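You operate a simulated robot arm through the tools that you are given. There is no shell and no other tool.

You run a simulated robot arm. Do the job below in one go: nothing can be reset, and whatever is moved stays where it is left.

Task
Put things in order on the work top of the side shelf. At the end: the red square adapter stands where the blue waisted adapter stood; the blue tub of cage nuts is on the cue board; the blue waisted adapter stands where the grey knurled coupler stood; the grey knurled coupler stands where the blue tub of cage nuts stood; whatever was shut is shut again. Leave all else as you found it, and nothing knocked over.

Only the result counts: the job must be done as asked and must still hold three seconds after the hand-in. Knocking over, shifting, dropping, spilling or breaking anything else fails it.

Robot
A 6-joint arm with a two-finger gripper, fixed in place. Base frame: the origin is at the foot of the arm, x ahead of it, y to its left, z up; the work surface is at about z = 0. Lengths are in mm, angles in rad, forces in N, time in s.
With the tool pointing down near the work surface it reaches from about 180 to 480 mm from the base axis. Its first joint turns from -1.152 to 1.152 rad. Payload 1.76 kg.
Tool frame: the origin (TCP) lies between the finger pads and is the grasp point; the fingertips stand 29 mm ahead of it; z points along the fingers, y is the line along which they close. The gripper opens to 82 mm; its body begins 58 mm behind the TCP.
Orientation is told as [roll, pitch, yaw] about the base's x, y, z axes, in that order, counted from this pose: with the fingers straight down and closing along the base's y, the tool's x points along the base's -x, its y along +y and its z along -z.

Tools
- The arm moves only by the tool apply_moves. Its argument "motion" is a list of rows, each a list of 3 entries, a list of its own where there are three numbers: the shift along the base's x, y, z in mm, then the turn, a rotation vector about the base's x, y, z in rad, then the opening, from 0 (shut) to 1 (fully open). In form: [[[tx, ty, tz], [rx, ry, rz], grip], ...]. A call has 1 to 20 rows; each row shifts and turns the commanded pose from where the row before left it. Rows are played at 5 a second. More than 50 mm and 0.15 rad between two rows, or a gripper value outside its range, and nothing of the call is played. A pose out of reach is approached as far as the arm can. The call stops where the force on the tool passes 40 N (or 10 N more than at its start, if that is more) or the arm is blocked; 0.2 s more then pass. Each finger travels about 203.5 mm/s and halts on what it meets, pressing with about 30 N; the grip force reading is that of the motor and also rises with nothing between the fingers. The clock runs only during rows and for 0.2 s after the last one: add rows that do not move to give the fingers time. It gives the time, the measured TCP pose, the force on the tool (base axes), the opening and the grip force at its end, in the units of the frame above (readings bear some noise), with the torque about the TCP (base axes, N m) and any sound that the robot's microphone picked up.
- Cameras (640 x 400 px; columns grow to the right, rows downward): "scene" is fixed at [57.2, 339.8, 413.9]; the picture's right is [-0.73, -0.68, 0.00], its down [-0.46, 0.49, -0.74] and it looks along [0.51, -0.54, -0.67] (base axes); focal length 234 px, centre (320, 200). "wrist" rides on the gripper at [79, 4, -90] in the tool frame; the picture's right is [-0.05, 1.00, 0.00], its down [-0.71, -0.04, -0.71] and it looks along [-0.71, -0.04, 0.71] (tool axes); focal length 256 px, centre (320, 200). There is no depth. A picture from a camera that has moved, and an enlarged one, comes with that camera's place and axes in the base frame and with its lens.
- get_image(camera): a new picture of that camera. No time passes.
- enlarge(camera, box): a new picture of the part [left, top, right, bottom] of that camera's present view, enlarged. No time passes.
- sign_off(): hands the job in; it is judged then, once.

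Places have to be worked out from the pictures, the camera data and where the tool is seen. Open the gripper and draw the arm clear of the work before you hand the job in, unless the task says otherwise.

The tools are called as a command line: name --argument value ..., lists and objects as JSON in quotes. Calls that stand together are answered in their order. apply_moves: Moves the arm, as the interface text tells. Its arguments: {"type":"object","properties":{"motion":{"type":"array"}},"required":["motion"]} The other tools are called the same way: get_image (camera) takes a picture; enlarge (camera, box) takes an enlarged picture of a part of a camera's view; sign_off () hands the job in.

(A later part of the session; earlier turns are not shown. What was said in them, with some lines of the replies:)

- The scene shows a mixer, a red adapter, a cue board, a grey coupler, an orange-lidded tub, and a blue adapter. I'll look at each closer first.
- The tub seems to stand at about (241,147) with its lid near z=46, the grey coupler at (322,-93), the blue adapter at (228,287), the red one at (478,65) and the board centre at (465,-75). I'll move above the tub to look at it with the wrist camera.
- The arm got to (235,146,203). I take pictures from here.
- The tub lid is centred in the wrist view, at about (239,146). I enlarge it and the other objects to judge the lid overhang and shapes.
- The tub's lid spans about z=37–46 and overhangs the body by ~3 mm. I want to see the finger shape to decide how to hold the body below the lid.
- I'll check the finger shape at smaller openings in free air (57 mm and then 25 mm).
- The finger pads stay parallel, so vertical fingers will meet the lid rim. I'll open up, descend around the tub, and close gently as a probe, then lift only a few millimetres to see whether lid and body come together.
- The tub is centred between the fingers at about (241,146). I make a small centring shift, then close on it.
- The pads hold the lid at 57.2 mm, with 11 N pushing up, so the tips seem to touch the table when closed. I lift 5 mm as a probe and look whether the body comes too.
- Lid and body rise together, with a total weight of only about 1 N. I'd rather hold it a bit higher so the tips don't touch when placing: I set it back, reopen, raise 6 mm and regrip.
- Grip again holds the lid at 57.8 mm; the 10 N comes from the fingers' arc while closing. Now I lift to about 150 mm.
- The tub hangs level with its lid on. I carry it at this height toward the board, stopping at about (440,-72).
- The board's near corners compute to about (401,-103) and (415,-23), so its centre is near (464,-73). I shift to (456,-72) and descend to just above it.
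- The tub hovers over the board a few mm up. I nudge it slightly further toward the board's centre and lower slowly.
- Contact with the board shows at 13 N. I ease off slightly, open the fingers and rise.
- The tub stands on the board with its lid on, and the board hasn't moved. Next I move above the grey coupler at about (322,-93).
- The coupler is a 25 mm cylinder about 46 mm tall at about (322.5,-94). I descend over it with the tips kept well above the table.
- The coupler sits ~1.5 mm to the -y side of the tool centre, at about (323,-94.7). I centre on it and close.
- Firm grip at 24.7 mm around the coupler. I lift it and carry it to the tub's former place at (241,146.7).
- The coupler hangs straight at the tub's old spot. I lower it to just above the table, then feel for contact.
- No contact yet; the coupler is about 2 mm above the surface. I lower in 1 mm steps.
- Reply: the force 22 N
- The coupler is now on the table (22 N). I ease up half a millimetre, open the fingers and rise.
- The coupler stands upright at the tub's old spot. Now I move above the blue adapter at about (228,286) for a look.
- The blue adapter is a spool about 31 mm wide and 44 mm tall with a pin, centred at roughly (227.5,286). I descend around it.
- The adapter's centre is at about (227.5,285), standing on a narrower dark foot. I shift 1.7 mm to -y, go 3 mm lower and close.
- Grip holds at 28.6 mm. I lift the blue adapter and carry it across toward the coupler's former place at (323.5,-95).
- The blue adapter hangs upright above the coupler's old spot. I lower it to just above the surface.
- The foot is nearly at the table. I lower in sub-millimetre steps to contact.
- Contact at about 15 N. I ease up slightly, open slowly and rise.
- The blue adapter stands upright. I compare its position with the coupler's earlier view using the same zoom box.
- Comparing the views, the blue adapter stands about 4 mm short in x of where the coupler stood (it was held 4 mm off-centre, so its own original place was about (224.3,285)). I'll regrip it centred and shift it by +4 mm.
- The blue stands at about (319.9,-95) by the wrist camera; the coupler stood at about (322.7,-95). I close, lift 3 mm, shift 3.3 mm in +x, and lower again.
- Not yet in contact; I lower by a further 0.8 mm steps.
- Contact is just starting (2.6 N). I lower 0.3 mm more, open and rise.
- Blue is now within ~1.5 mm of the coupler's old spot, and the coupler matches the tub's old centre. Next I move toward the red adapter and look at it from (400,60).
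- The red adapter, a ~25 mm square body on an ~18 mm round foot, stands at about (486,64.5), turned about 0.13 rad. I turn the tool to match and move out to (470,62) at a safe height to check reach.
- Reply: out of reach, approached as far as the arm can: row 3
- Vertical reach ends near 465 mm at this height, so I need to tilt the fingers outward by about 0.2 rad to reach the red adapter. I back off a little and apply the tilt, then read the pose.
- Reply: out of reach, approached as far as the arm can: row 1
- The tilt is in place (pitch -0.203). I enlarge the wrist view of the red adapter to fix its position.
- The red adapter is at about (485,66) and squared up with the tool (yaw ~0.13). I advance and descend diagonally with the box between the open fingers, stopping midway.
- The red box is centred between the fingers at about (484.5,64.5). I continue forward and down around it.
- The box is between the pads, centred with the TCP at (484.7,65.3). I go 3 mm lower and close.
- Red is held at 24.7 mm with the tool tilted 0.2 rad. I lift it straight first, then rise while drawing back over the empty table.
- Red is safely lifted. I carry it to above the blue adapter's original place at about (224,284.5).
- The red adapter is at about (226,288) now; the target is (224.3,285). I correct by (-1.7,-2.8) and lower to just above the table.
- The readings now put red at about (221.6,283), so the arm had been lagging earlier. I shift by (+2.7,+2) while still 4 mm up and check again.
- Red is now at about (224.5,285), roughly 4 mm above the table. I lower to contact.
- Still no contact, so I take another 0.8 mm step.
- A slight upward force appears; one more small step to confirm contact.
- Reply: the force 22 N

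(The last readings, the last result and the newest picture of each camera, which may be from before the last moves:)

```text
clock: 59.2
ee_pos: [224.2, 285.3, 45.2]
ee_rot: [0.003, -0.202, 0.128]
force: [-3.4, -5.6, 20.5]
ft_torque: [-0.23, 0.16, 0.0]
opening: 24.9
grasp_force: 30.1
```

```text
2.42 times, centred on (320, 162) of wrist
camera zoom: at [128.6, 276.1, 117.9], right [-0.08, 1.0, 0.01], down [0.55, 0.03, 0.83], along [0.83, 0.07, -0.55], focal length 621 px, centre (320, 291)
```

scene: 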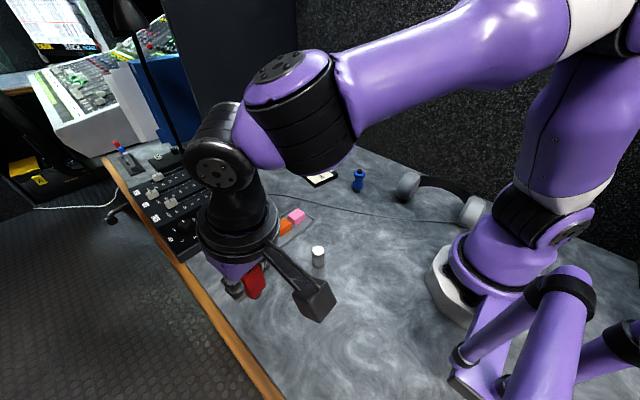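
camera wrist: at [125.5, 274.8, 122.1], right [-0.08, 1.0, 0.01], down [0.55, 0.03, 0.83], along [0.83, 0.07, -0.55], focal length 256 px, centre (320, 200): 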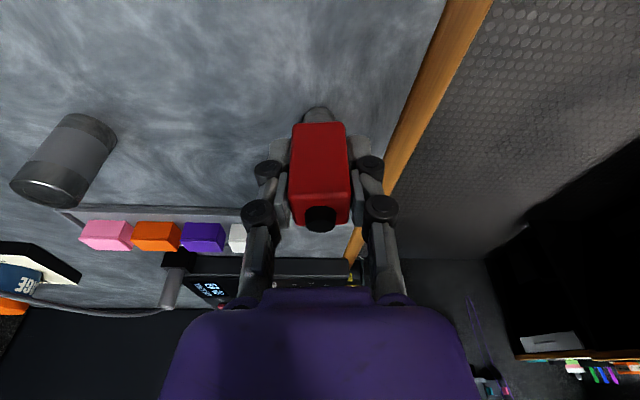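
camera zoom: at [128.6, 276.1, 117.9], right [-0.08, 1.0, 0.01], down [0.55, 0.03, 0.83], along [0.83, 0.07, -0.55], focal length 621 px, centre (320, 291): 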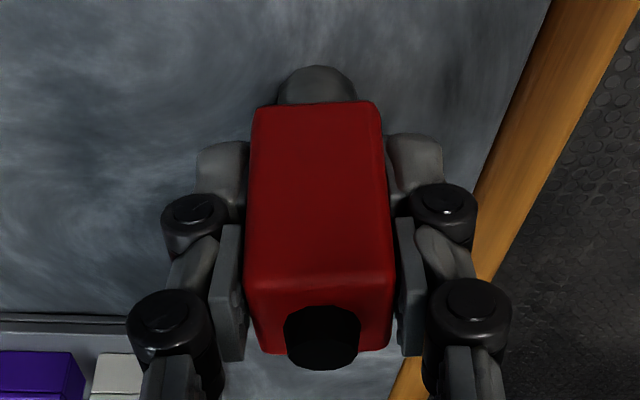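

Contact at 20 N. I ease up 0.6 mm, open evenly, and rise.

apply_moves --motion '[[[0, 0, 0.6], [0, 0, 0], 0.15], [[0, 0, 0], [0, 0, 0], 0.15], [[0, 0, 0], [0, 0, 0], 0.38], [[0, 0, 0], [0, 0, 0], 0.6], [[0, 0, 0], [0, 0, 0], 0.7], [[0, 0, 20], [0, 0, 0], 0.7], [[0, 0, 35], [0, 0, 0], 0.7], [[0, 0, 40], [0, 0, 0], 0.7], [[0, 0, 0], [0, 0, 0], 0.7]]'

get_image --camera "wrist"

get_image --camera "scene"

```text
clock: 61.2
ee_pos: [225.3, 283.6, 140.0]
ee_rot: [0.0, -0.2, 0.129]
force: [-0.3, 0.1, 0.4]
ft_torque: [0.01, 0.01, 0.01]
opening: 57.3
grasp_force: 0.2
```

```text
taken
camera wrist: at [129.9, 275.7, 213.0], right [-0.08, 1.0, 0.01], down [0.55, 0.03, 0.83], along [0.83, 0.07, -0.55], focal length 256 px, centre (320, 200)
```

wrist: 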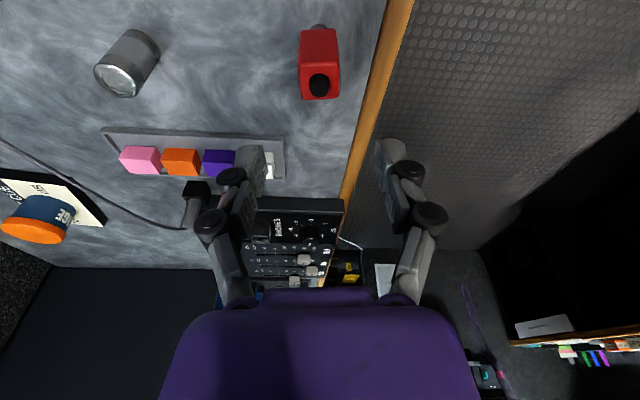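

```text
taken
```

scene: 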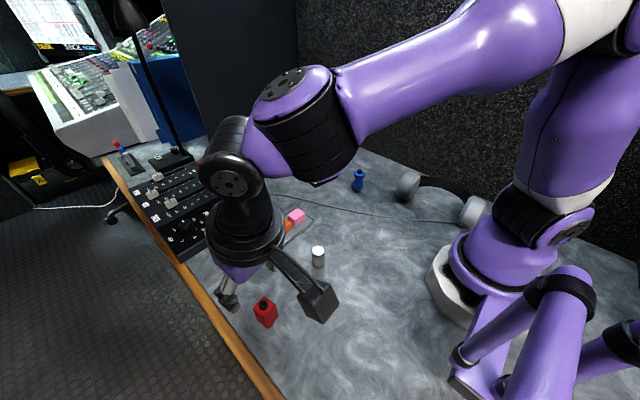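

Red stands upright at the blue's old place. I raise the arm, undo the tilt, and move it clear back to the starting pose for a final check.

apply_moves --motion '[[[0, 0, 40], [0, 0, 0], 0.8], [[0, 0, 30], [-0.013, 0.099, 0], 1], [[0, 0, 20], [-0.013, 0.099, 0], 1], [[17, -35, 5], [0, 0, -0.065], 1], [[17, -35, 5], [0, 0, -0.065], 1], [[17, -35, 5], [0, 0, 0], 1], [[17, -35, 0], [0, 0, 0], 1], [[17, -35, 0], [0, 0, 0], 1], [[17, -35, 0], [0, 0, 0], 1], [[17, -35, 0], [0, 0, 0], 1], [[0, 0, 0], [0, 0, 0], 1]]'

get_image --camera "scene"

get_image --camera "wrist"

enlarge --camera "scene" --box '[220, 230, 380, 340]'

enlarge --camera "scene" --box '[220, 150, 400, 262]'

```text
clock: 63.6
ee_pos: [344.3, 39.2, 248.1]
ee_rot: [0.001, 0.0, 0.001]
force: [-0.2, 0.4, 0.2]
ft_torque: [-0.02, 0.0, -0.01]
opening: 81.8
grasp_force: 0.0
```

```text
taken
```

scene: 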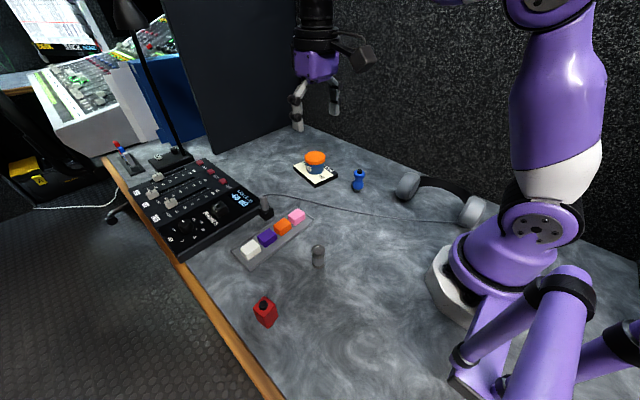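

```text
taken
camera wrist: at [264.3, 43.7, 336.6], right [0.05, 1.0, 0.0], down [0.71, -0.04, 0.71], along [0.71, -0.04, -0.71], focal length 256 px, centre (320, 200)
```

wrist: 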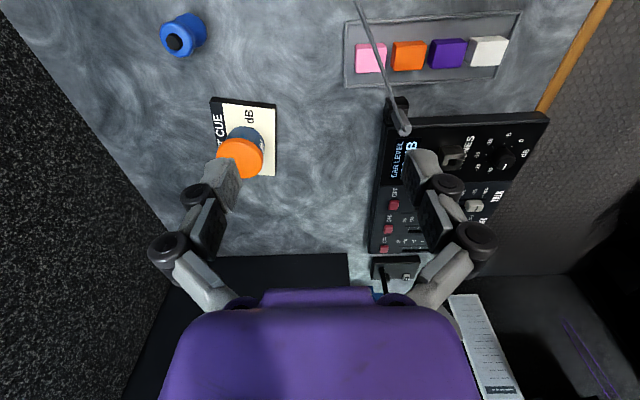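

```text
3.64 times, centred on (300, 285) of scene
camera zoom: at [57.2, 339.8, 413.9], right [-0.73, -0.68, 0.0], down [-0.46, 0.49, -0.74], along [0.51, -0.54, -0.67], focal length 849 px, centre (393, -109)
```

zoom: 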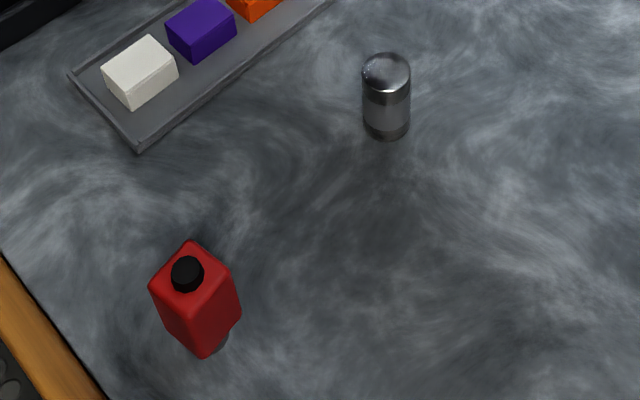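

```text
3.56 times, centred on (310, 206) of scene
camera zoom: at [57.2, 339.8, 413.9], right [-0.73, -0.68, 0.0], down [-0.46, 0.49, -0.74], along [0.51, -0.54, -0.67], focal length 830 px, centre (356, 179)
```

zoom: 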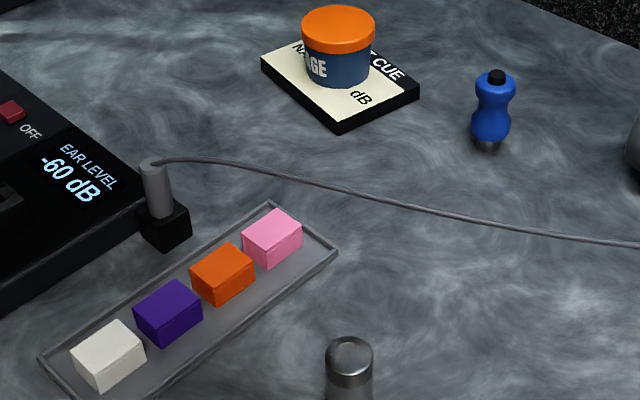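

The final pictures match the job. Red is where the blue adapter stood, blue where the coupler stood, and the coupler where the tub stood. The tub is on the unmoved cue board with its lid on, everything is upright, and the gripper is open and clear. I hand the job in.

sign_off

```text
The job is handed in.
```

The job is done and handed in. The closing pictures show everything upright and in place. The hand-in gave no verdict, so the placings rest on my reading of those pictures.

| Object | Now stands | How close |
|---|---|---|
| Blue tub of cage nuts | on the cue board, a few mm from its middle | lid shut throughout |
| Grey knurled coupler | where the tub stood | within about 2 mm |
| Blue waisted adapter | where the coupler stood | within about 1.5 mm, after I regripped it to correct a 4 mm error |
| Red square adapter | where the blue adapter stood | within about 2 mm |

- **Tub lid:** I had to hold the tub by its lid rim, because the lid is wider than the body. A short test lift showed lid and body rising together.
- **Everything else:** the cue board, mixer, cable and tray look unmoved. The gripper is open and the arm is back near its starting pose, clear of the work.
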